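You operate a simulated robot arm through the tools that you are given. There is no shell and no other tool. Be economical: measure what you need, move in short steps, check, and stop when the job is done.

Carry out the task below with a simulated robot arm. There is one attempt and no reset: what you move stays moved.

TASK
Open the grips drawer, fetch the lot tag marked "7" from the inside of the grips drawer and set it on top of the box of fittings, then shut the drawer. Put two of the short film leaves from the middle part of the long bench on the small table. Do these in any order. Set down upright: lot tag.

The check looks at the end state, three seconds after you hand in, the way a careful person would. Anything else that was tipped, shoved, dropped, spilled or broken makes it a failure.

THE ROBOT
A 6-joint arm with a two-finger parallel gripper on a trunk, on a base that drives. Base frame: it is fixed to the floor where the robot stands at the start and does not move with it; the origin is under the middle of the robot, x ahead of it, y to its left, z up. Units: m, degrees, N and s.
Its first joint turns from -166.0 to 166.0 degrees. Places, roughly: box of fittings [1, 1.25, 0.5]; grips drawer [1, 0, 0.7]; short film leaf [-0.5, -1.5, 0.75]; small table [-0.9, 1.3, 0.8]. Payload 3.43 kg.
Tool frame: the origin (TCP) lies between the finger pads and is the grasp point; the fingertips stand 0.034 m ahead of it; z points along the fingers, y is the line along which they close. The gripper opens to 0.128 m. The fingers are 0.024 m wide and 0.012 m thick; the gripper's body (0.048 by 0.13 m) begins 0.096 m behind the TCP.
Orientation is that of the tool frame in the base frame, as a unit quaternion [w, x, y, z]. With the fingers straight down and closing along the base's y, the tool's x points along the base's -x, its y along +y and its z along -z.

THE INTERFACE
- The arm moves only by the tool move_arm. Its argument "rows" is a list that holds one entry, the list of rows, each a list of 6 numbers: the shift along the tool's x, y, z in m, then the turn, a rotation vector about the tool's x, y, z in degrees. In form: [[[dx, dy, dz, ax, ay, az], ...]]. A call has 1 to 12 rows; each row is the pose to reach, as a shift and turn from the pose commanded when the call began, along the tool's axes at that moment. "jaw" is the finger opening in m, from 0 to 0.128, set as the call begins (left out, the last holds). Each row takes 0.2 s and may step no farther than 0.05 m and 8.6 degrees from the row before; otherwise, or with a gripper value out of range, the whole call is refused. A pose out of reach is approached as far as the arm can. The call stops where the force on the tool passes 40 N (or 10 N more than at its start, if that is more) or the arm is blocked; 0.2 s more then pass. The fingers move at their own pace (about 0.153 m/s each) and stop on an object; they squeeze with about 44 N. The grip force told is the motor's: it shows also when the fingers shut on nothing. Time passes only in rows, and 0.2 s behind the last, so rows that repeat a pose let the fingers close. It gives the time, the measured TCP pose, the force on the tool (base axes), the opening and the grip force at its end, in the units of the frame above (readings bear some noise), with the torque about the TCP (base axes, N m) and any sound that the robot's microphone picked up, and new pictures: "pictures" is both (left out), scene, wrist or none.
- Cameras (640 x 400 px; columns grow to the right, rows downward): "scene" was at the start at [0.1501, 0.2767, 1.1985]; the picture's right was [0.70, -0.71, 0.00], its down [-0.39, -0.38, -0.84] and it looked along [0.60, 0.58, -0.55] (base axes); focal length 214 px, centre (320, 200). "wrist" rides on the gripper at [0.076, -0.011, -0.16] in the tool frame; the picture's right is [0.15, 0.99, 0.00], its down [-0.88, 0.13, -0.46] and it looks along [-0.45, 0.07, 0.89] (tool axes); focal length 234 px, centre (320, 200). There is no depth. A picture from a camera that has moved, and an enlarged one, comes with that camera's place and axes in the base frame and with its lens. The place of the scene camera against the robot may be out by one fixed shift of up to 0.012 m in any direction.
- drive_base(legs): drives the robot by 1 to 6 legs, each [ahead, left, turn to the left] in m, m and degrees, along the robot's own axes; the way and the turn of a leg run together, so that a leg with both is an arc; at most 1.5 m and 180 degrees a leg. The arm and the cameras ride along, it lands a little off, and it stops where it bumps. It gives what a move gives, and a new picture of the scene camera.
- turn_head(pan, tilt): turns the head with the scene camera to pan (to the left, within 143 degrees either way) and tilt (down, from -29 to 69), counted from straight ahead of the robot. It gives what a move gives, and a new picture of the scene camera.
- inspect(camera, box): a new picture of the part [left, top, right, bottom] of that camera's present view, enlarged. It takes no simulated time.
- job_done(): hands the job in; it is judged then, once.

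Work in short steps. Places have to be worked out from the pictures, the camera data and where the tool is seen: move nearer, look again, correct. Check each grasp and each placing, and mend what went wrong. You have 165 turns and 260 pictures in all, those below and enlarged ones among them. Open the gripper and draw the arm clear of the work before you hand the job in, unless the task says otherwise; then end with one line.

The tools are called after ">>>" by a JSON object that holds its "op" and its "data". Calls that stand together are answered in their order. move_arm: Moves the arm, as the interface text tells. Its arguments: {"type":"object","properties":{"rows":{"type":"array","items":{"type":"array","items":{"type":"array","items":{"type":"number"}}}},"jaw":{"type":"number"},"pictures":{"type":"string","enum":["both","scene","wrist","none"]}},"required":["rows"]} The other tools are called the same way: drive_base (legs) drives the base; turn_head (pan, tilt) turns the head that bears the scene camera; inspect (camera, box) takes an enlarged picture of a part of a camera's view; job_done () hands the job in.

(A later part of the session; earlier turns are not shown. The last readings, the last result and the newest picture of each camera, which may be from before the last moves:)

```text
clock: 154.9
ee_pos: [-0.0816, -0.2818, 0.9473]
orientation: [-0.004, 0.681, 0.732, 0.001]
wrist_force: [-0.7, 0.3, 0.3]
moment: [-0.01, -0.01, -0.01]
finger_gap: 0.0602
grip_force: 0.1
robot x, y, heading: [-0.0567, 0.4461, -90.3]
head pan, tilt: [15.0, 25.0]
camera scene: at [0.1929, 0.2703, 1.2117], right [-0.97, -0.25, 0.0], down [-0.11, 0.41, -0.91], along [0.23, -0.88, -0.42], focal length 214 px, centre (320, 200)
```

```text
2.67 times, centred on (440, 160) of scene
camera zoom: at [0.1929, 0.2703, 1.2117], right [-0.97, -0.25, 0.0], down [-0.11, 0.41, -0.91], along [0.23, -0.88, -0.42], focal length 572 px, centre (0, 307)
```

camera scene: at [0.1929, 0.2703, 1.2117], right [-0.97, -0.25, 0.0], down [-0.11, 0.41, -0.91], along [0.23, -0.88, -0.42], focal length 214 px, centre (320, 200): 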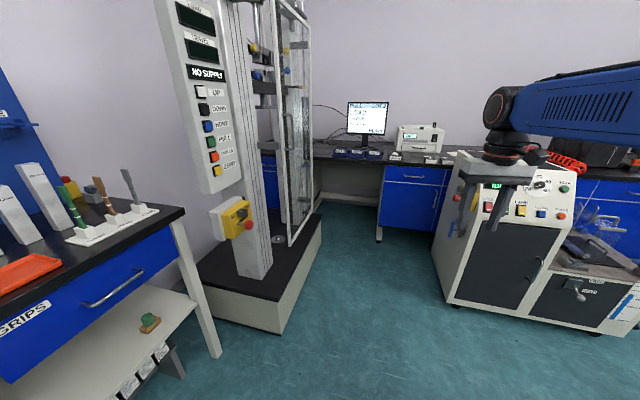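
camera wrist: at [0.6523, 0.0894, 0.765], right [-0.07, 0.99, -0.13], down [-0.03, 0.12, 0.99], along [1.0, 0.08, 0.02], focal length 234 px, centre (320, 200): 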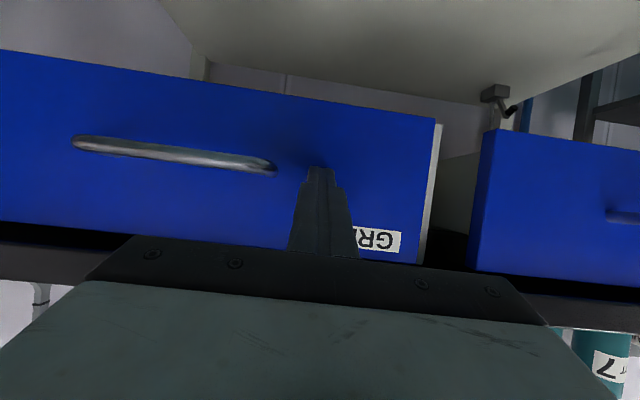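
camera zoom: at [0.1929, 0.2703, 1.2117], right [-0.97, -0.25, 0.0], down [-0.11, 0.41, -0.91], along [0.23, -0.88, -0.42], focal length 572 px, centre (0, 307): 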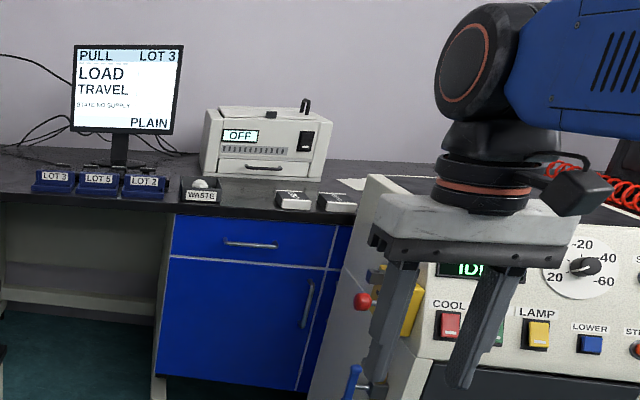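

Drive ahead into the gap between the two machines.

>>> {"op": "drive_base", "data": {"legs": [[0.75, 0, 0]]}}

>>> {"op": "turn_head", "data": {"pan": -15, "tilt": 35}}

>>> {"op": "inspect", "data": {"camera": "wrist", "box": [0, 0, 640, 400]}}

```text
clock: 159.0
ee_pos: [-0.0911, -1.0291, 0.9463]
orientation: [-0.004, 0.683, 0.731, 0.001]
wrist_force: [0.2, 0.0, -0.6]
moment: [0.05, -0.01, 0.03]
finger_gap: 0.0599
grip_force: 0.1
robot x, y, heading: [-0.0617, -0.3046, -90.5]
head pan, tilt: [15.0, 25.0]
camera scene: at [0.1864, -0.4783, 1.2117], right [-0.97, -0.25, 0.0], down [-0.11, 0.41, -0.91], along [0.23, -0.88, -0.42], focal length 214 px, centre (320, 200)
```

scene: 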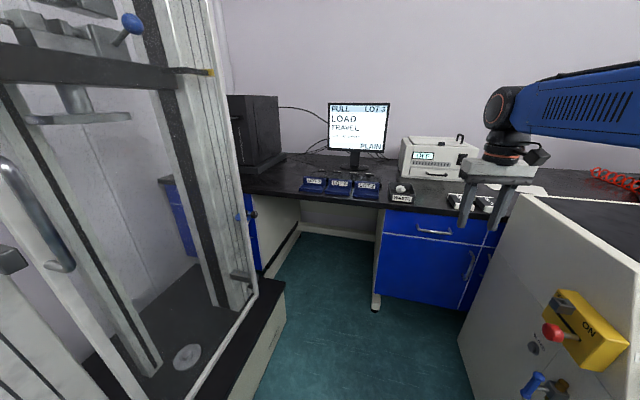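

```text
clock: 159.9
ee_pos: [-0.0911, -1.0295, 0.9473]
orientation: [-0.005, 0.682, 0.731, 0.001]
wrist_force: [-0.2, -0.3, -0.3]
moment: [-0.01, -0.02, -0.02]
finger_gap: 0.0599
grip_force: 0.1
robot x, y, heading: [-0.063, -0.3066, -90.8]
head pan, tilt: [-15.0, 35.0]
camera scene: at [0.1399, -0.4739, 1.196], right [-0.96, 0.27, 0.0], down [0.15, 0.55, -0.82], along [-0.22, -0.79, -0.57], focal length 214 px, centre (320, 200)
```

scene: 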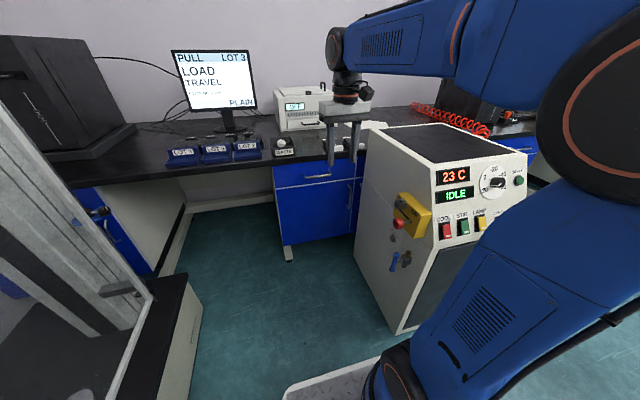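

```text
1.00 times, centred on (320, 200) of wrist
camera zoom: at [-0.1063, -0.9552, 1.1072], right [0.98, 0.21, 0.0], down [0.19, -0.87, 0.45], along [0.09, -0.44, -0.89], focal length 234 px, centre (320, 200)
```

zoom: 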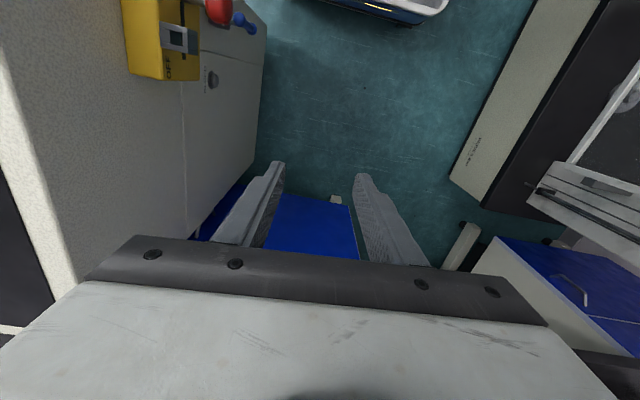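

A white sheet is visible behind the machine. Zoom on it.

>>> {"op": "inspect", "data": {"camera": "scene", "box": [260, 80, 500, 200]}}

```text
2.67 times, centred on (380, 140) of scene
camera zoom: at [0.1399, -0.4739, 1.196], right [-0.96, 0.27, 0.0], down [0.15, 0.55, -0.82], along [-0.22, -0.79, -0.57], focal length 572 px, centre (160, 360)
```

zoom: 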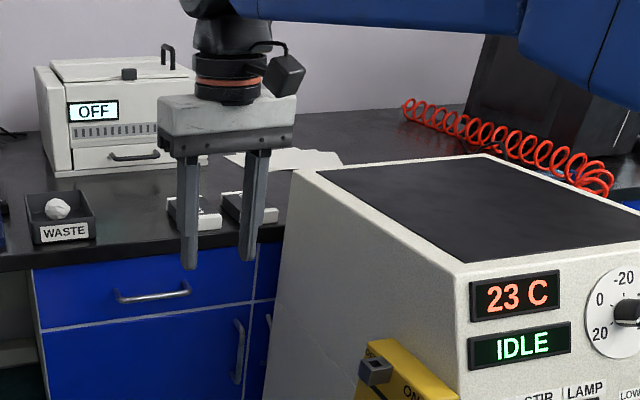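

Small items lie at about (-0.24, -1.56) and (-0.36, -1.56), maybe more behind the machine. I move the wrist camera above them.

>>> {"op": "move_arm", "data": {"rows": [[[-0.03, -0.025, -0.03, 0, 0, 0], [-0.06, -0.05, -0.06, 0, 0, 0], [-0.093, -0.075, -0.09, 0, 0, 0], [-0.127, -0.105, -0.09, 0, 0, 0], [-0.16, -0.135, -0.09, 0, 0, 0], [-0.195, -0.165, -0.09, 0, 0, 0], [-0.23, -0.195, -0.09, 0, 0, 0], [-0.265, -0.225, -0.09, 0, 0, 0], [-0.298, -0.255, -0.09, 0, 0, 0], [-0.331, -0.284, -0.09, 0, 0, 0]]]}}

```text
refused: row 3 steps farther than a row can; nothing moved
```

>>> {"op": "move_arm", "data": {"rows": [[[-0.025, -0.022, -0.025, 0, 0, 0], [-0.05, -0.044, -0.05, 0, 0, 0], [-0.078, -0.066, -0.075, 0, 0, 0], [-0.11, -0.09, -0.09, 0, 0, 0], [-0.145, -0.12, -0.09, 0, 0, 0], [-0.18, -0.15, -0.09, 0, 0, 0], [-0.215, -0.18, -0.09, 0, 0, 0], [-0.25, -0.21, -0.09, 0, 0, 0], [-0.285, -0.24, -0.09, 0, 0, 0], [-0.318, -0.27, -0.09, 0, 0, 0], [-0.331, -0.284, -0.09, 0, 0, 0]]]}}

```text
clock: 162.3
ee_pos: [-0.3417, -1.3565, 1.0169]
orientation: [-0.004, 0.682, 0.731, -0.001]
wrist_force: [0.3, 0.8, -0.7]
moment: [0.0, -0.01, -0.02]
finger_gap: 0.0601
grip_force: 0.0
out of reach, approached as far as the arm can: row 10, 11
robot x, y, heading: [-0.064, -0.3031, -90.6]
head pan, tilt: [-15.0, 35.0]
camera scene: at [0.1398, -0.4739, 1.1959], right [-0.96, 0.27, 0.0], down [0.15, 0.55, -0.82], along [-0.22, -0.79, -0.57], focal length 214 px, centre (320, 200)
camera wrist: at [-0.358, -1.2821, 1.1769], right [0.98, 0.21, 0.0], down [0.19, -0.87, 0.45], along [0.09, -0.44, -0.89], focal length 234 px, centre (320, 200)
```

scene: 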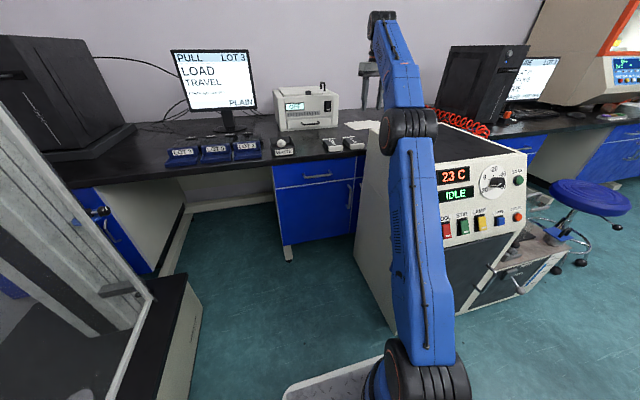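
wrist: 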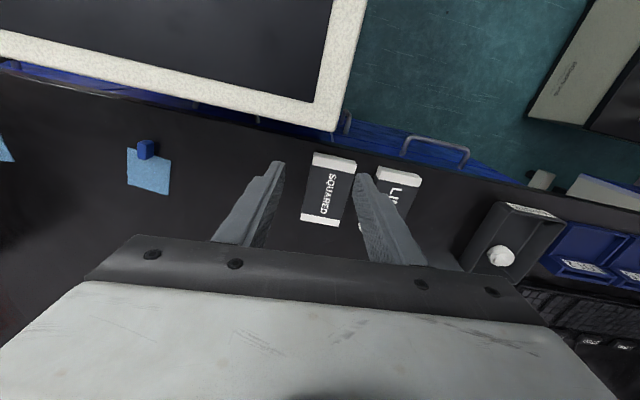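

The leaves are light-blue sheets with a small dark-blue block tab, further right behind the machine. I check the floor in front of the machine before shifting the base to the right.

>>> {"op": "turn_head", "data": {"pan": -60, "tilt": 45}}

>>> {"op": "inspect", "data": {"camera": "wrist", "box": [0, 60, 320, 260]}}

```text
clock: 163.4
ee_pos: [-0.3417, -1.357, 1.0169]
orientation: [-0.004, 0.683, 0.731, -0.001]
wrist_force: [0.2, 0.4, -0.5]
moment: [0.01, 0.0, -0.03]
finger_gap: 0.0601
grip_force: 0.1
robot x, y, heading: [-0.0628, -0.3059, -90.8]
head pan, tilt: [-60.0, 45.0]
camera scene: at [0.0926, -0.4292, 1.1811], right [-0.49, 0.87, 0.0], down [0.62, 0.35, -0.71], along [-0.62, -0.35, -0.71], focal length 214 px, centre (320, 200)
```

scene: 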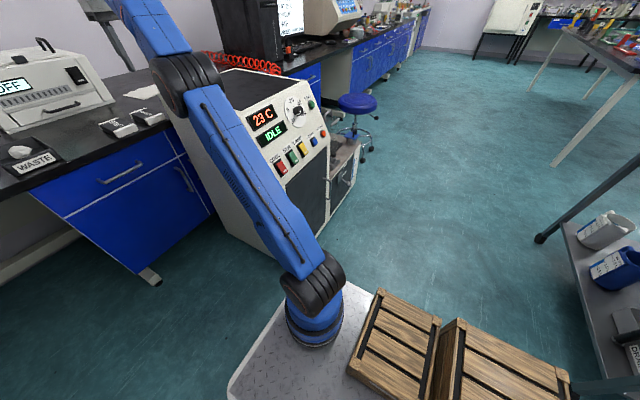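

```text
2.00 times, centred on (160, 160) of wrist
camera zoom: at [-0.3577, -1.2822, 1.1768], right [0.98, 0.21, 0.0], down [0.19, -0.87, 0.45], along [0.09, -0.44, -0.89], focal length 468 px, centre (640, 280)
```

zoom: 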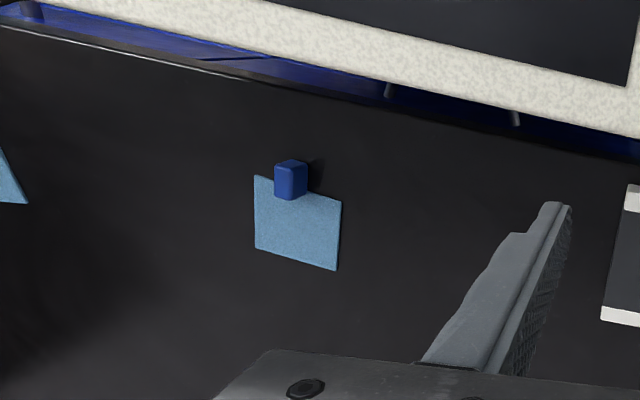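

Floor is free. Shift the base right by 0.5 m.

>>> {"op": "drive_base", "data": {"legs": [[0, -0.5, 0]]}}

>>> {"op": "inspect", "data": {"camera": "wrist", "box": [0, 0, 640, 400]}}

```text
clock: 166.4
ee_pos: [-0.8389, -1.3525, 1.0157]
orientation: [-0.003, 0.683, 0.731, 0.0]
wrist_force: [-0.4, -0.2, -0.2]
moment: [0.04, 0.01, 0.0]
finger_gap: 0.0601
grip_force: 0.1
robot x, y, heading: [-0.5602, -0.2956, -90.5]
head pan, tilt: [-60.0, 45.0]
camera scene: at [-0.4053, -0.4242, 1.1811], right [-0.49, 0.87, 0.0], down [0.62, 0.35, -0.71], along [-0.62, -0.35, -0.71], focal length 214 px, centre (320, 200)
```

scene: 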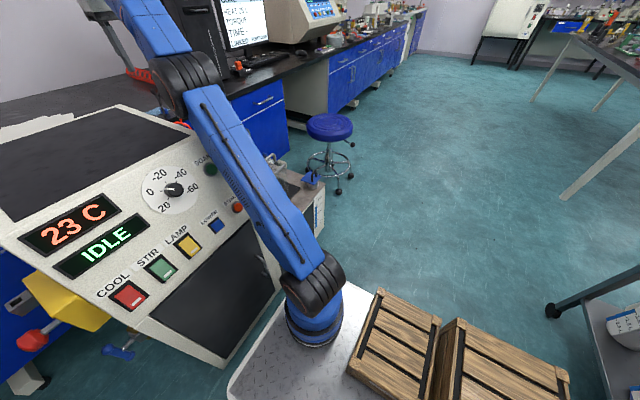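

```text
1.00 times, centred on (320, 200) of wrist
camera zoom: at [-0.8547, -1.2778, 1.1768], right [0.98, 0.21, 0.0], down [0.19, -0.87, 0.45], along [0.09, -0.44, -0.89], focal length 234 px, centre (320, 200)
```

zoom: 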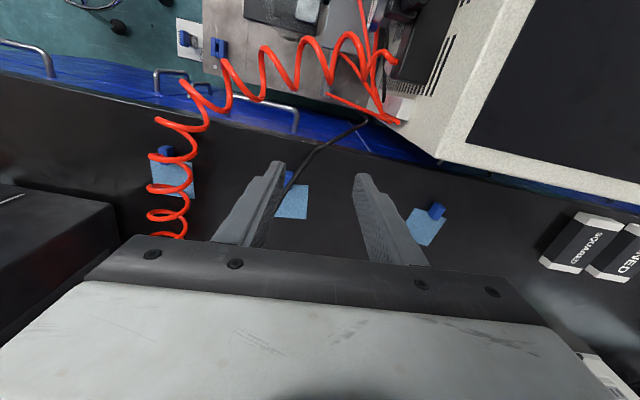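

Three leaves are here; tabs at ≈(-0.60,-1.435), (-0.876,-1.433), (-1.087,-1.433, under the coil). I go for the right-hand two; move above the first.

>>> {"op": "move_arm", "data": {"rows": [[[-0.014, 0.04, 0, 0, 0, 0], [-0.028, 0.08, 0, 0, 0, 0], [-0.042, 0.12, 0.02, 0, 0, 0], [-0.056, 0.16, 0.04, 0, 0, 0], [-0.07, 0.2, 0.06, 0, 0, 0], [-0.083, 0.234, 0.085, 0, 0, 0]]], "pictures": "wrist"}}

>>> {"op": "inspect", "data": {"camera": "wrist", "box": [220, 100, 420, 250]}}

```text
clock: 167.8
ee_pos: [-0.604, -1.4146, 0.9374]
orientation: [0.0, 0.683, 0.73, -0.003]
wrist_force: [-0.3, -0.9, -0.7]
moment: [0.01, 0.0, 0.0]
finger_gap: 0.0599
grip_force: 0.0
robot x, y, heading: [-0.5609, -0.2958, -90.4]
head pan, tilt: [-60.0, 45.0]
camera wrist: at [-0.6194, -1.3398, 1.0966], right [0.98, 0.21, 0.0], down [0.19, -0.87, 0.46], along [0.09, -0.45, -0.89], focal length 234 px, centre (320, 200)
```

wrist: 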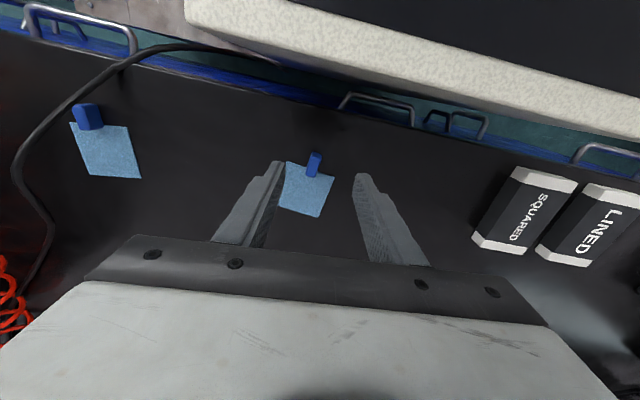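

```text
2.67 times, centred on (320, 175) of wrist
camera zoom: at [-0.6194, -1.3398, 1.0966], right [0.98, 0.21, 0.0], down [0.19, -0.87, 0.46], along [0.09, -0.45, -0.89], focal length 624 px, centre (320, 267)
```

zoom: 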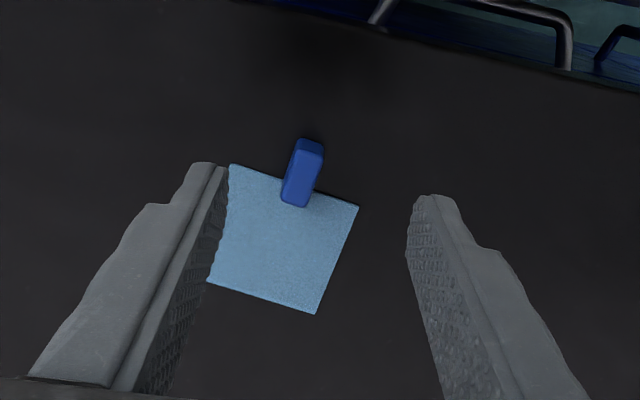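

Bench z≈0.80; tab centre ≈(-0.609, -1.435), top ≈0.825. Descend partway with jaw 0.04, aligning yaw.

>>> {"op": "move_arm", "data": {"rows": [[[-0.01, -0.003, 0.03, 0, 0, 1.9], [-0.02, -0.0064, 0.06, 0, 0, 3.8]]], "jaw": 0.04, "pictures": "wrist"}}

>>> {"op": "inspect", "data": {"camera": "wrist", "box": [240, 100, 400, 220]}}

```text
clock: 168.4
ee_pos: [-0.6052, -1.4334, 0.8824]
orientation: [0.001, 0.706, 0.709, -0.005]
wrist_force: [-0.3, 0.2, -1.2]
moment: [0.03, 0.0, -0.01]
finger_gap: 0.0401
grip_force: 0.1
robot x, y, heading: [-0.5579, -0.2944, -90.8]
head pan, tilt: [-60.0, 45.0]
camera wrist: at [-0.6164, -1.3559, 1.0418], right [0.99, 0.15, -0.01], down [0.13, -0.88, 0.46], along [0.06, -0.46, -0.89], focal length 234 px, centre (320, 200)
```

wrist: 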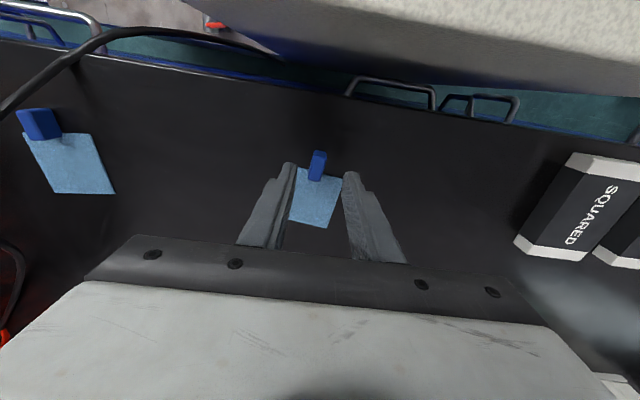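

```text
3.33 times, centred on (320, 160) of wrist
camera zoom: at [-0.6164, -1.3559, 1.0418], right [0.99, 0.15, -0.01], down [0.13, -0.88, 0.46], along [0.06, -0.46, -0.89], focal length 781 px, centre (320, 333)
```

zoom: 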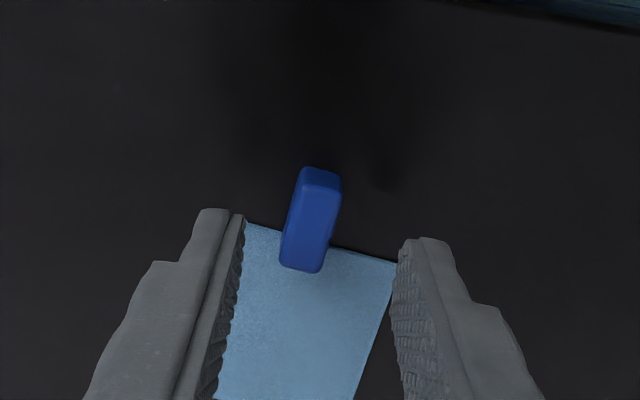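

Aligned. Descend to TCP z≈0.84 and close on the tab.

>>> {"op": "move_arm", "data": {"rows": [[[0, -0.004, 0.02, 0, 0, 0], [0, -0.004, 0.042, 0, 0, 0]]], "pictures": "none"}}

>>> {"op": "move_arm", "data": {"rows": [[[0, 0, 0, 0, 0, 0], [0, 0, 0, 0, 0, 0]]], "jaw": 0.0, "pictures": "wrist"}}

```text
clock: 169.0
ee_pos: [-0.6079, -1.4399, 0.8363]
orientation: [-0.001, 0.705, 0.709, -0.001]
wrist_force: [-0.1, 0.9, 13.3]
moment: [-0.12, -0.03, 0.04]
finger_gap: 0.0398
grip_force: 0.0
robot x, y, heading: [-0.563, -0.2956, -90.2]
head pan, tilt: [-60.0, 45.0]
stopped in row 2: the force on the tool passed its limit (the readings are from after the stop); the commanded pose is now the measured one
```

```text
clock: 169.6
ee_pos: [-0.6083, -1.4389, 0.8377]
orientation: [-0.001, 0.705, 0.709, -0.002]
wrist_force: [0.7, -1.8, 23.2]
moment: [-0.43, -0.17, 0.27]
finger_gap: 0.0127
grip_force: 43.9
robot x, y, heading: [-0.5581, -0.2964, -90.3]
head pan, tilt: [-60.0, 45.0]
camera wrist: at [-0.6185, -1.3633, 0.9968], right [0.99, 0.15, 0.0], down [0.14, -0.88, 0.46], along [0.07, -0.45, -0.89], focal length 234 px, centre (320, 200)
```

wrist: 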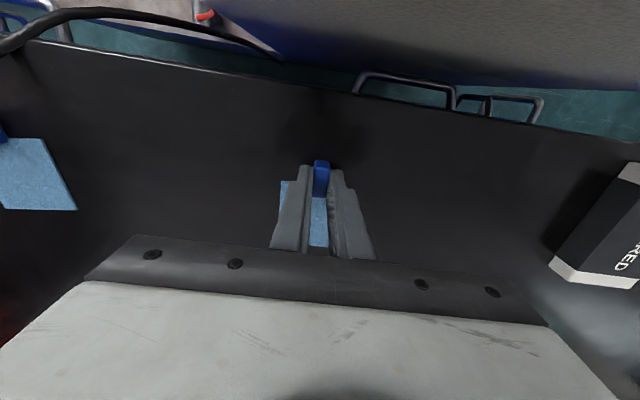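

Tab is gripped (0.0127). Lift and retract over the machine.

>>> {"op": "move_arm", "data": {"rows": [[[0, 0, -0.03, 0, 0, 0], [0, 0, -0.06, 0, 0, 0], [0, 0, -0.09, 0, 0, 0], [0.03, 0, -0.12, 0, 0, 0], [0.06, 0, -0.145, 0, 0, 0], [0.095, 0, -0.17, 0, 0, 0], [0.135, 0, -0.18, 0, 0, 0], [0.175, 0, -0.18, 0, 0, 0], [0.215, 0, -0.18, 0, 0, 0], [0.255, 0, -0.18, 0, 0, 0], [0.295, 0, -0.18, 0, 0, 0], [0.335, 0, -0.18, 0, 0, 0]]], "pictures": "both"}}

```text
clock: 172.2
ee_pos: [-0.6099, -1.1045, 1.0155]
orientation: [-0.003, 0.706, 0.708, 0.001]
wrist_force: [0.1, -0.7, -0.7]
moment: [0.13, -0.03, 0.0]
finger_gap: 0.0127
grip_force: 43.3
robot x, y, heading: [-0.5588, -0.297, -90.4]
head pan, tilt: [-60.0, 45.0]
camera scene: at [-0.4045, -0.4245, 1.1811], right [-0.49, 0.87, 0.0], down [0.62, 0.35, -0.71], along [-0.62, -0.35, -0.71], focal length 214 px, centre (320, 200)
camera wrist: at [-0.6197, -1.0297, 1.1752], right [0.99, 0.15, 0.0], down [0.14, -0.88, 0.45], along [0.06, -0.45, -0.89], focal length 234 px, centre (320, 200)
```

scene: 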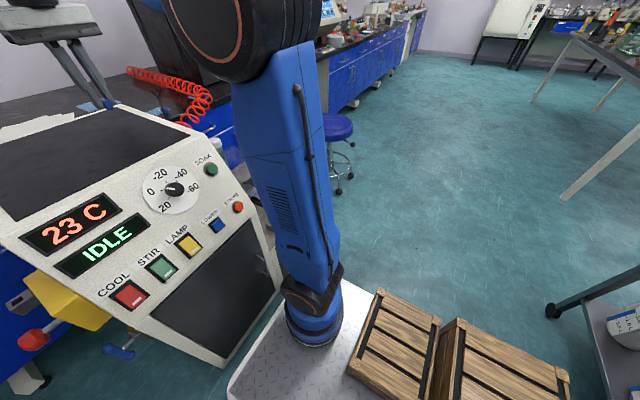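
wrist: 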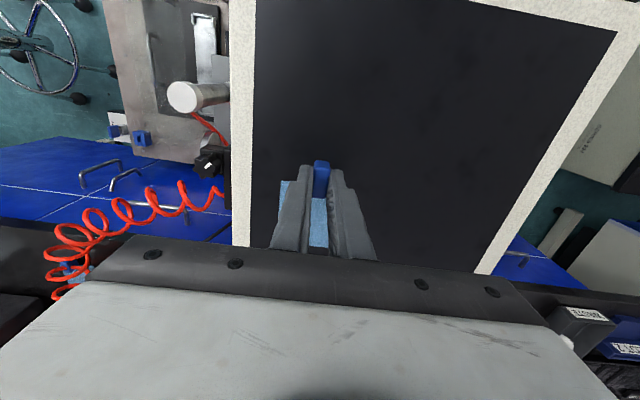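

Leaf held. Retract a bit more and drive back toward the small table.

>>> {"op": "move_arm", "data": {"rows": [[[0.04, 0, 0, 0, 0, 0], [0.08, 0, 0, 0, 0, 0], [0.12, 0, 0, 0, 0, 0], [0.15, 0, 0, 0, 0, 0]]], "pictures": "none"}}

>>> {"op": "turn_head", "data": {"pan": -10, "tilt": 40}}

>>> {"op": "drive_base", "data": {"legs": [[0, 0.7, 0], [-0.8, 0, 0], [-0.75, 0.08, 0]]}}

```text
clock: 173.2
ee_pos: [-0.6087, -0.9551, 1.0152]
orientation: [-0.002, 0.705, 0.709, 0.0]
wrist_force: [-0.2, -0.1, -0.5]
moment: [0.03, 0.03, 0.0]
finger_gap: 0.0129
grip_force: 43.2
robot x, y, heading: [-0.5624, -0.2935, -90.6]
head pan, tilt: [-60.0, 45.0]
```

```text
clock: 174.3
ee_pos: [-0.6083, -0.955, 1.0148]
orientation: [-0.001, 0.706, 0.709, -0.001]
wrist_force: [1.1, -0.7, -0.8]
moment: [0.07, 0.02, 0.01]
finger_gap: 0.0127
grip_force: 43.9
robot x, y, heading: [-0.5639, -0.2947, -90.7]
head pan, tilt: [-10.0, 40.0]
camera scene: at [-0.3493, -0.4675, 1.1884], right [-0.98, 0.18, 0.0], down [0.12, 0.63, -0.77], along [-0.14, -0.75, -0.64], focal length 214 px, centre (320, 200)
```

scene: 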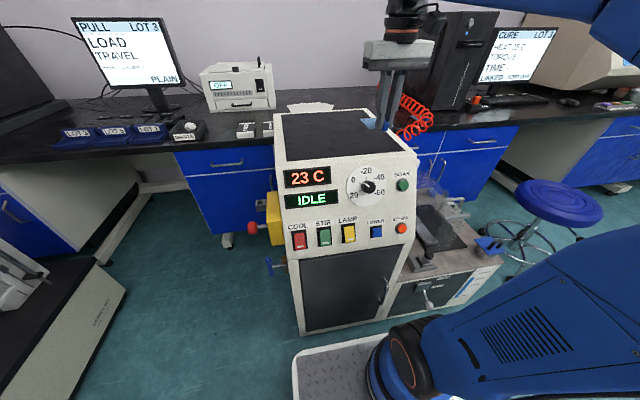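

```text
clock: 185.8
ee_pos: [0.1895, 0.5867, 1.0146]
orientation: [-0.001, 0.707, 0.707, 0.0]
wrist_force: [-0.3, -1.3, 0.2]
moment: [0.0, 0.0, 0.02]
finger_gap: 0.0123
grip_force: 43.9
robot x, y, heading: [0.2368, 1.2448, -90.8]
head pan, tilt: [-10.0, 40.0]
camera scene: at [0.451, 1.0727, 1.1884], right [-0.98, 0.19, 0.0], down [0.12, 0.63, -0.77], along [-0.14, -0.75, -0.64], focal length 214 px, centre (320, 200)
```

scene: 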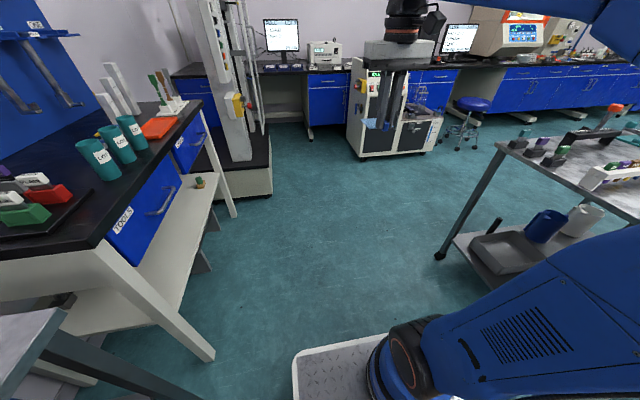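

Turn right to face the small table.

>>> {"op": "drive_base", "data": {"legs": [[0, 0, -89]]}}

>>> {"op": "turn_head", "data": {"pan": 0, "tilt": 35}}

```text
clock: 189.9
ee_pos: [-0.4175, 1.2823, 1.0158]
orientation: [-0.002, 1.0, 0.011, 0.001]
wrist_force: [0.1, 0.0, -0.5]
moment: [-0.01, -0.01, 0.02]
finger_gap: 0.0125
grip_force: 43.8
robot x, y, heading: [0.2441, 1.2436, -179.4]
head pan, tilt: [-10.0, 40.0]
camera scene: at [0.0858, 1.0324, 1.1884], right [0.16, 0.99, 0.0], down [0.63, -0.11, -0.77], along [-0.76, 0.13, -0.64], focal length 214 px, centre (320, 200)
```

scene: 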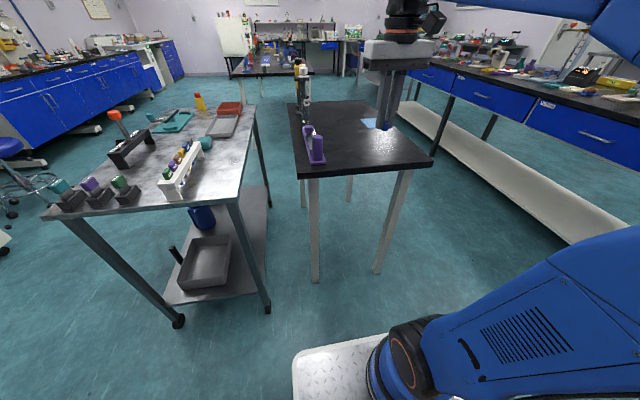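

```text
clock: 190.7
ee_pos: [-0.4172, 1.2833, 1.0153]
orientation: [-0.002, 1.0, 0.01, 0.001]
wrist_force: [-0.4, 0.7, -0.4]
moment: [-0.01, -0.02, -0.02]
finger_gap: 0.0127
grip_force: 44.3
robot x, y, heading: [0.2407, 1.2484, -179.4]
head pan, tilt: [0.0, 35.0]
camera scene: at [0.0816, 1.0176, 1.1959], right [-0.01, 1.0, 0.0], down [0.57, 0.0, -0.82], along [-0.82, -0.01, -0.57], focal length 214 px, centre (320, 200)
```

scene: 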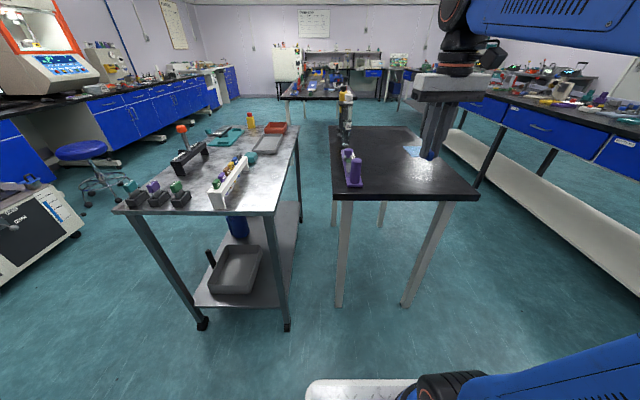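

Free zone on the small table is y≈1.22–1.5. Move the leaf to above (-0.85, 1.40).

>>> {"op": "move_arm", "data": {"rows": [[[-0.0392, -0.021, 0, 0, 0, 0], [-0.0784, -0.042, 0, 0, 0, 0], [-0.1176, -0.063, 0, 0, 0, 0], [-0.1568, -0.084, 0, 0, 0, 0], [-0.196, -0.105, 0, 0, 0, 0], [-0.235, -0.126, 0, 0, 0, 0], [-0.274, -0.126, 0.023, 0, 0, 0], [-0.313, -0.126, 0.046, 0, 0, 0], [-0.352, -0.126, 0.069, 0, 0, 0], [-0.391, -0.126, 0.092, 0, 0, 0], [-0.431, -0.126, 0.115, 0, 0, 0]]]}}

>>> {"op": "inspect", "data": {"camera": "scene", "box": [310, 80, 500, 210]}}

```text
clock: 193.1
ee_pos: [-0.8496, 1.3993, 0.9014]
orientation: [-0.002, 1.0, 0.011, 0.001]
wrist_force: [0.7, -0.5, 0.8]
moment: [0.0, 0.07, -0.04]
finger_gap: 0.0126
grip_force: 44.4
robot x, y, heading: [0.2441, 1.2464, -179.6]
head pan, tilt: [0.0, 35.0]
camera scene: at [0.0821, 1.0176, 1.196], right [-0.01, 1.0, 0.0], down [0.57, 0.01, -0.82], along [-0.82, -0.01, -0.57], focal length 214 px, centre (320, 200)
camera wrist: at [-0.7744, 1.4129, 1.0606], right [0.17, -0.99, 0.0], down [-0.88, -0.15, 0.45], along [-0.45, -0.07, -0.89], focal length 234 px, centre (320, 200)
```

scene: 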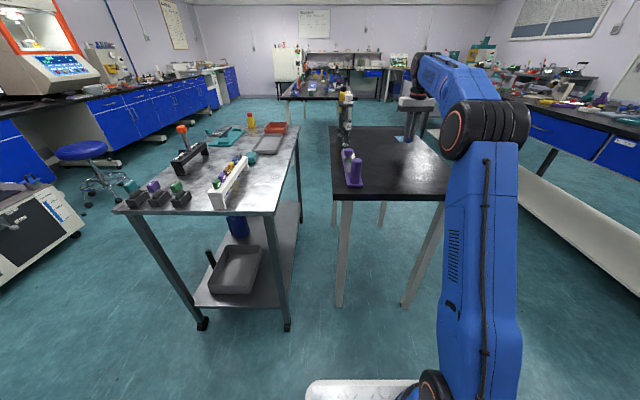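
wrist: 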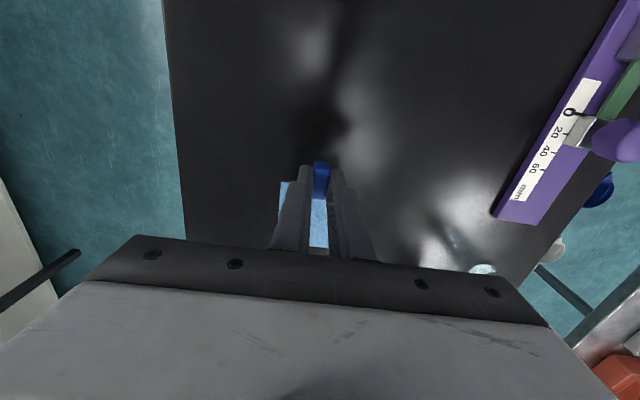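

```text
3.08 times, centred on (405, 145) of scene
camera zoom: at [0.0821, 1.0176, 1.196], right [-0.01, 1.0, 0.0], down [0.57, 0.01, -0.82], along [-0.82, -0.01, -0.57], focal length 660 px, centre (58, 369)
```

zoom: 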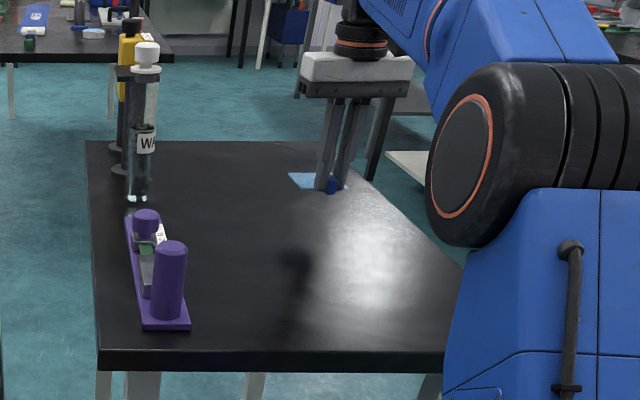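

Lower the leaf gently onto the table.

>>> {"op": "move_arm", "data": {"rows": [[[0, 0, 0.03, 0, 0, 0], [0, 0, 0.05, 0, 0, 0], [0, 0, 0.058, 0, 0, 0], [0, 0, 0.063, 0, 0, 0], [0, 0, 0.068, 0, 0, 0]]], "pictures": "wrist"}}

>>> {"op": "inspect", "data": {"camera": "scene", "box": [350, 90, 470, 170]}}

```text
clock: 194.3
ee_pos: [-0.8511, 1.4006, 0.8363]
orientation: [-0.004, 1.0, 0.01, -0.003]
wrist_force: [-9.9, 2.7, 33.9]
moment: [-0.12, 0.92, -0.1]
finger_gap: 0.0122
grip_force: 44.2
robot x, y, heading: [0.2392, 1.243, -179.4]
head pan, tilt: [0.0, 35.0]
camera wrist: at [-0.7736, 1.4128, 0.9962], right [0.17, -0.99, -0.01], down [-0.88, -0.15, 0.46], along [-0.45, -0.07, -0.89], focal length 234 px, centre (320, 200)
```

wrist: 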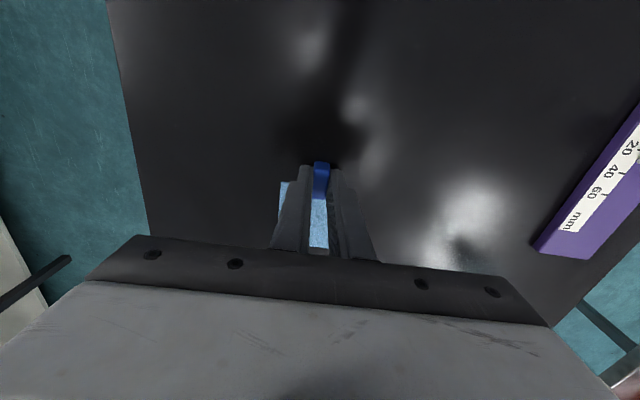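

```text
5.00 times, centred on (410, 130) of scene
camera zoom: at [0.0826, 1.0175, 1.1961], right [-0.01, 1.0, 0.0], down [0.57, 0.01, -0.82], along [-0.82, -0.01, -0.57], focal length 1072 px, centre (-130, 550)
```

zoom: 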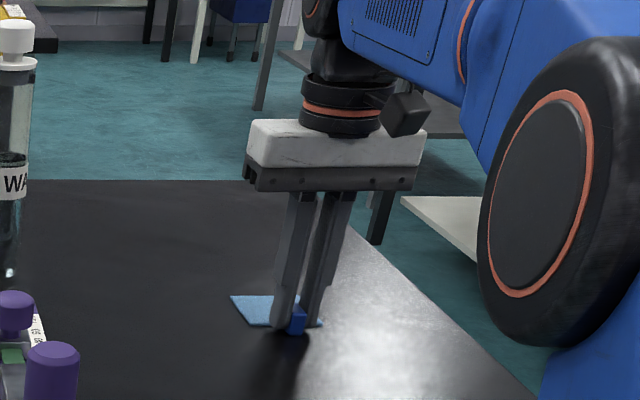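

Contact (34 N). Ease 2 mm up, release, and rise.

>>> {"op": "move_arm", "data": {"rows": [[[0, 0, -0.003, 0, 0, 0]]], "pictures": "none"}}

>>> {"op": "move_arm", "data": {"rows": [[[0, 0, 0, 0, 0, 0], [0, 0, 0, 0, 0, 0], [0, 0, -0.03, 0, 0, 0], [0, 0, -0.07, 0, 0, 0], [0.03, 0, -0.1, 0, 0, 0]]], "jaw": 0.04}}

```text
clock: 194.7
ee_pos: [-0.8501, 1.4018, 0.8367]
orientation: [-0.002, 1.0, 0.01, 0.0]
wrist_force: [-8.3, 0.8, 28.6]
moment: [-0.15, 1.52, -0.06]
finger_gap: 0.0128
grip_force: 44.4
robot x, y, heading: [0.242, 1.249, -179.5]
head pan, tilt: [0.0, 35.0]
```

```text
clock: 195.9
ee_pos: [-0.8211, 1.4016, 0.9334]
orientation: [-0.002, 1.0, 0.011, 0.002]
wrist_force: [-0.9, -0.4, -1.7]
moment: [0.01, -0.09, -0.02]
finger_gap: 0.0401
grip_force: 0.2
robot x, y, heading: [0.2428, 1.2424, -179.9]
head pan, tilt: [0.0, 35.0]
camera scene: at [0.0811, 1.0176, 1.1959], right [-0.01, 1.0, 0.0], down [0.57, 0.01, -0.82], along [-0.82, -0.01, -0.57], focal length 214 px, centre (320, 200)
camera wrist: at [-0.747, 1.4129, 1.0938], right [0.17, -0.99, 0.0], down [-0.88, -0.15, 0.45], along [-0.44, -0.07, -0.89], focal length 234 px, centre (320, 200)
```

scene: 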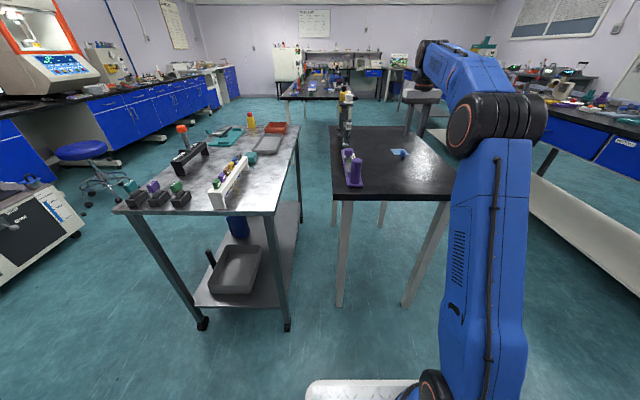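
wrist: 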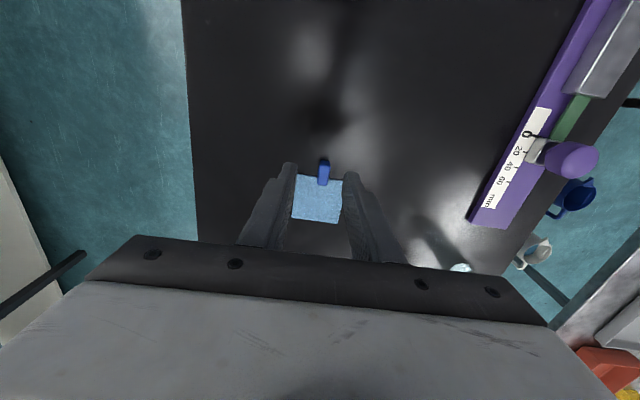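

First leaf lies flat on the small table. Retract and drive back for the second leaf.

>>> {"op": "move_arm", "data": {"rows": [[[0.04, 0.012, -0.008, 0, 0, 0], [0.08, 0.024, -0.016, 0, 0, 0], [0.12, 0.036, -0.024, 0, 0, 0], [0.16, 0.048, -0.032, 0, 0, 0], [0.2, 0.06, -0.04, 0, 0, 0], [0.24, 0.072, -0.048, 0, 0, 0], [0.28, 0.084, -0.056, 0, 0, 0], [0.32, 0.096, -0.064, 0, 0, 0], [0.36, 0.108, -0.072, 0, 0, 0], [0.4, 0.12, -0.08, 0, 0, 0]]], "pictures": "none"}}

>>> {"op": "drive_base", "data": {"legs": [[0, 0, 89.5], [1.54, -0.08, 0]]}}

```text
clock: 198.1
ee_pos: [-0.4182, 1.2889, 1.0131]
orientation: [-0.002, 1.0, 0.01, 0.002]
wrist_force: [-1.3, -0.3, -1.1]
moment: [0.0, -0.06, 0.0]
finger_gap: 0.0398
grip_force: 0.1
robot x, y, heading: [0.2405, 1.2437, -179.4]
head pan, tilt: [0.0, 35.0]
```

```text
refused: 1.54 is not a number from -1.5 to 1.5
```

>>> {"op": "drive_base", "data": {"legs": [[0, 0, 89.5], [0.75, -0.08, 0], [0.79, 0, 0]]}}

```text
clock: 209.8
ee_pos: [0.0671, -0.9498, 1.0143]
orientation: [-0.003, 0.71, 0.704, -0.001]
wrist_force: [-0.1, -0.6, 1.5]
moment: [0.02, 0.01, -0.02]
finger_gap: 0.0399
grip_force: 0.1
robot x, y, heading: [0.129, -0.2935, -91.3]
head pan, tilt: [0.0, 35.0]
camera scene: at [0.355, -0.4706, 1.1959], right [-1.0, 0.02, 0.0], down [0.01, 0.57, -0.82], along [-0.02, -0.82, -0.57], focal length 214 px, centre (320, 200)
```

scene: 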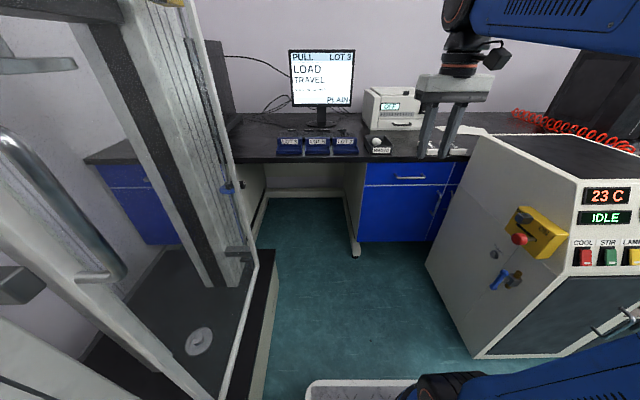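

Shift right 0.89 m.

>>> {"op": "drive_base", "data": {"legs": [[0, -0.89, 1.0]]}}

>>> {"op": "inspect", "data": {"camera": "wrist", "box": [0, 0, 640, 400]}}

```text
clock: 214.4
ee_pos: [-0.7998, -0.9393, 1.0147]
orientation: [-0.002, 0.704, 0.71, 0.0]
wrist_force: [-0.2, -0.5, 0.3]
moment: [-0.04, -0.01, 0.0]
finger_gap: 0.0398
grip_force: 0.0
robot x, y, heading: [-0.7488, -0.2788, -90.3]
head pan, tilt: [0.0, 35.0]
camera scene: at [-0.521, -0.4547, 1.1959], right [-1.0, 0.0, 0.0], down [0.0, 0.57, -0.82], along [0.0, -0.82, -0.57], focal length 214 px, centre (320, 200)
```

scene: 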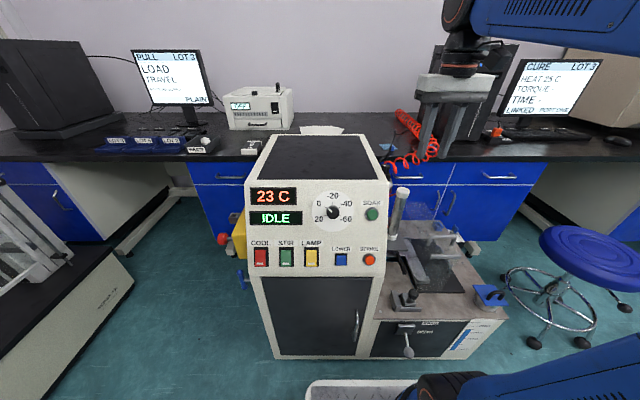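

```text
1.00 times, centred on (320, 200) of wrist
camera zoom: at [-0.8103, -0.8638, 1.1748], right [0.99, 0.16, 0.0], down [0.14, -0.88, 0.45], along [0.07, -0.45, -0.89], focal length 234 px, centre (320, 200)
```

zoom: 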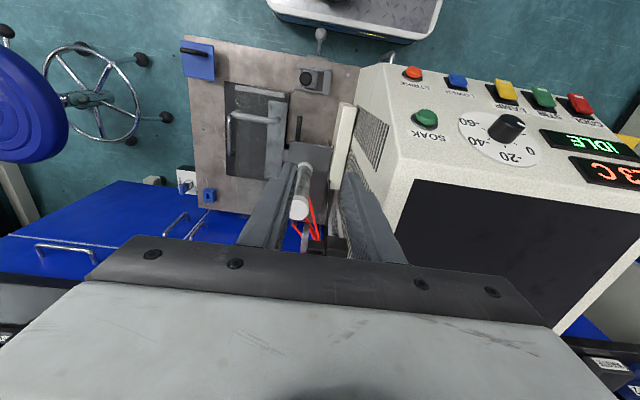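

Move the gripper out to above the second leaf at about z 0.97 and look.

>>> {"op": "move_arm", "data": {"rows": [[[-0.043, -0.007, 0, 0, 0, 0], [-0.086, -0.014, 0, 0, 0, 0], [-0.129, -0.021, 0, 0, 0, 0], [-0.172, -0.028, 0, 0, 0, 0], [-0.215, -0.035, 0, 0, 0, 0], [-0.258, -0.042, 0, 0, 0, 0], [-0.301, -0.049, 0.01, 0, 0, 0], [-0.344, -0.056, 0.02, 0, 0, 0], [-0.387, -0.063, 0.03, 0, 0, 0], [-0.43, -0.07, 0.045, 0, 0, 0]]]}}

>>> {"op": "inspect", "data": {"camera": "wrist", "box": [200, 80, 440, 260]}}

>>> {"op": "inspect", "data": {"camera": "scene", "box": [320, 60, 520, 200]}}

```text
clock: 216.6
ee_pos: [-0.8661, -1.3699, 0.9718]
orientation: [-0.002, 0.703, 0.711, -0.001]
wrist_force: [0.3, 1.1, 2.2]
moment: [-0.1, -0.01, -0.01]
finger_gap: 0.0399
grip_force: 0.0
robot x, y, heading: [-0.7441, -0.2779, -90.3]
head pan, tilt: [0.0, 35.0]
camera scene: at [-0.5209, -0.4541, 1.196], right [-1.0, 0.0, 0.0], down [0.0, 0.57, -0.82], along [0.0, -0.82, -0.57], focal length 214 px, centre (320, 200)
camera wrist: at [-0.8763, -1.2938, 1.1318], right [0.99, 0.16, 0.0], down [0.14, -0.88, 0.46], along [0.07, -0.45, -0.89], focal length 234 px, centre (320, 200)
```

scene: 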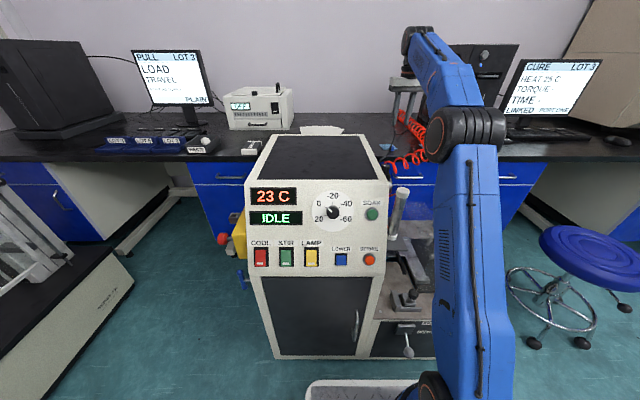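
wrist: 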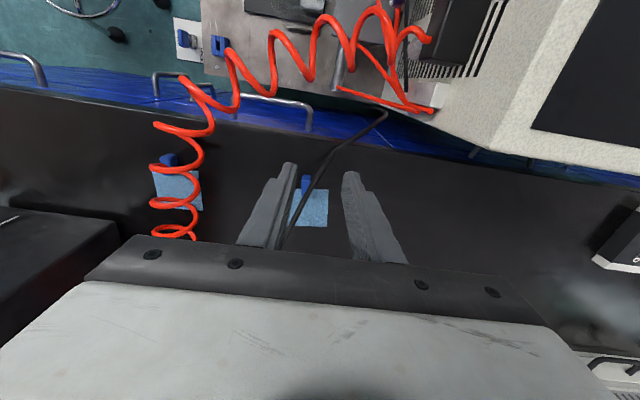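

```text
2.22 times, centred on (320, 170) of wrist
camera zoom: at [-0.8763, -1.2938, 1.1318], right [0.99, 0.16, 0.0], down [0.14, -0.88, 0.46], along [0.07, -0.45, -0.89], focal length 520 px, centre (320, 267)
```

zoom: 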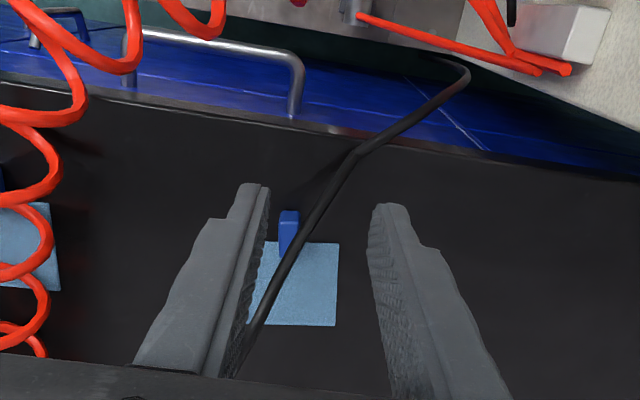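

```text
2.86 times, centred on (420, 130) of scene
camera zoom: at [-0.5209, -0.4541, 1.196], right [-1.0, 0.0, 0.0], down [0.0, 0.57, -0.82], along [0.0, -0.82, -0.57], focal length 613 px, centre (34, 400)
```

zoom: 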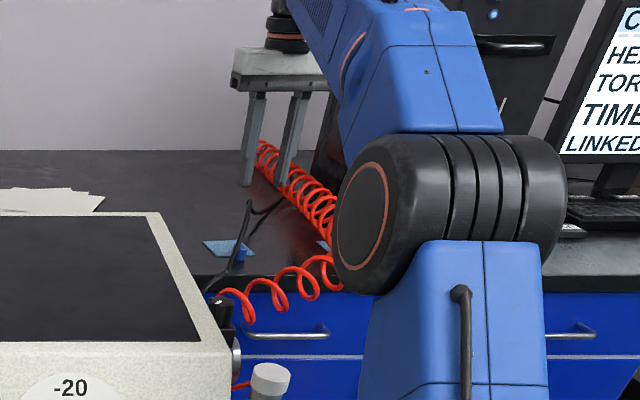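

A black cable arcs over the middle leaf (≈5 cm above its tab), and the coil lies over the left leaf. I'll take the middle leaf by leaning the tool ~45° in from +x beneath the cable, closing along y on the tab's ends. First move aside and roll the tool.

>>> {"op": "move_arm", "data": {"rows": [[[0.012, 0.014, -0.004, 0, 0, -8.2], [0.024, 0.028, -0.008, 0, 0, -16.4], [0.036, 0.042, -0.012, 0, 0, -24.6], [0.048, 0.056, -0.016, 0, 0, -32.8], [0.06, 0.07, -0.018, 0, 0, -41], [0.07, 0.084, -0.018, 0, 0, -49.2], [0.08, 0.098, -0.018, 0, 0, -57.4], [0.09, 0.112, -0.018, 0, 0, -65.6], [0.09, 0.126, -0.018, 0, 0, -73.8], [0.09, 0.14, -0.018, 0, 0, -82], [0.09, 0.146, -0.018, 0, 0, -90.5]]], "pictures": "wrist"}}

```text
clock: 219.0
ee_pos: [-0.7196, -1.2786, 0.9856]
orientation: [-0.002, -0.011, 1.0, 0.001]
wrist_force: [0.0, -0.4, 0.5]
moment: [-0.02, 0.02, 0.02]
finger_gap: 0.0397
grip_force: 0.1
robot x, y, heading: [-0.7444, -0.2805, -90.2]
head pan, tilt: [0.0, 35.0]
camera wrist: at [-0.7942, -1.2913, 1.1465], right [-0.17, 0.99, 0.0], down [0.88, 0.15, 0.45], along [0.45, 0.08, -0.89], focal length 234 px, centre (320, 200)
```

wrist: 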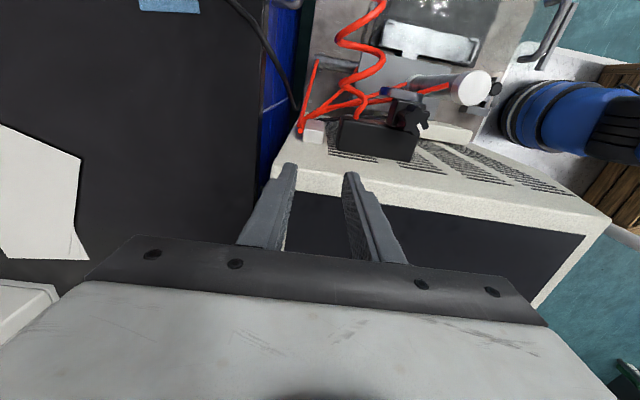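

Rolled fine. Move the base 0.1 m closer and 0.1 m left so the arm stays high above the machine.

>>> {"op": "drive_base", "data": {"legs": [[0.09, 0, 0], [0, 0.1, 0]]}}

```text
clock: 220.2
ee_pos: [-0.72, -1.3545, 0.9864]
orientation: [-0.002, -0.009, 1.0, 0.002]
wrist_force: [-0.3, -0.2, 0.8]
moment: [0.02, 0.0, 0.01]
finger_gap: 0.04
grip_force: 0.0
robot x, y, heading: [-0.7451, -0.3544, -90.2]
head pan, tilt: [0.0, 35.0]
stopped in leg 1: the robot was blocked; the commanded pose is now the measured one
camera scene: at [-0.521, -0.5313, 1.1959], right [-1.0, 0.0, 0.0], down [0.0, 0.57, -0.82], along [0.0, -0.82, -0.57], focal length 214 px, centre (320, 200)
```

scene: 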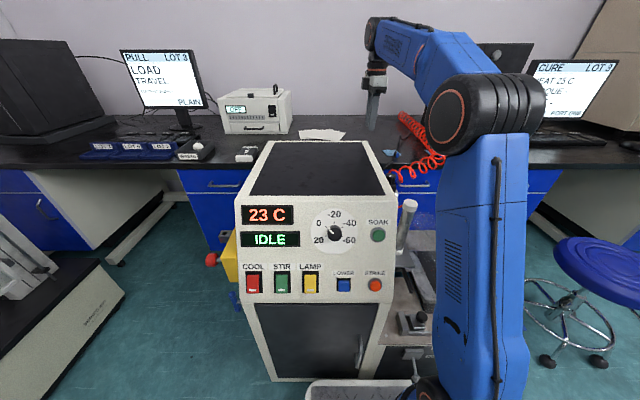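

Touched something in front after 0.075 m; back off 2 cm then go left.

>>> {"op": "drive_base", "data": {"legs": [[-0.025, 0, 0], [0, 0.1, 0]]}}

```text
clock: 221.7
ee_pos: [-0.6194, -1.3328, 0.9852]
orientation: [-0.002, -0.008, 1.0, 0.001]
wrist_force: [0.9, -0.8, 0.1]
moment: [0.04, -0.01, -0.01]
finger_gap: 0.04
grip_force: 0.1
robot x, y, heading: [-0.6456, -0.3305, -90.3]
head pan, tilt: [0.0, 35.0]
camera scene: at [-0.4206, -0.5082, 1.1959], right [-1.0, 0.0, 0.0], down [0.0, 0.57, -0.82], along [0.0, -0.82, -0.57], focal length 214 px, centre (320, 200)
```

scene: 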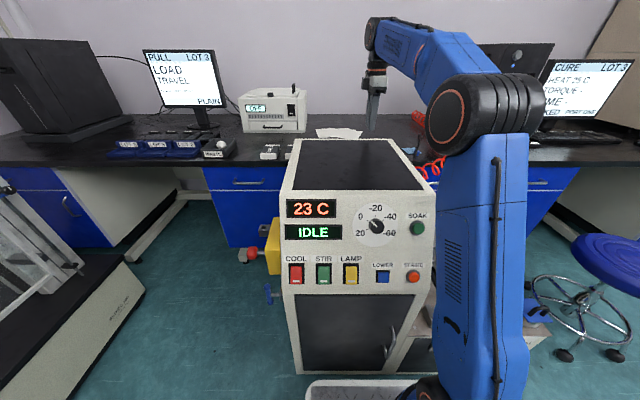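

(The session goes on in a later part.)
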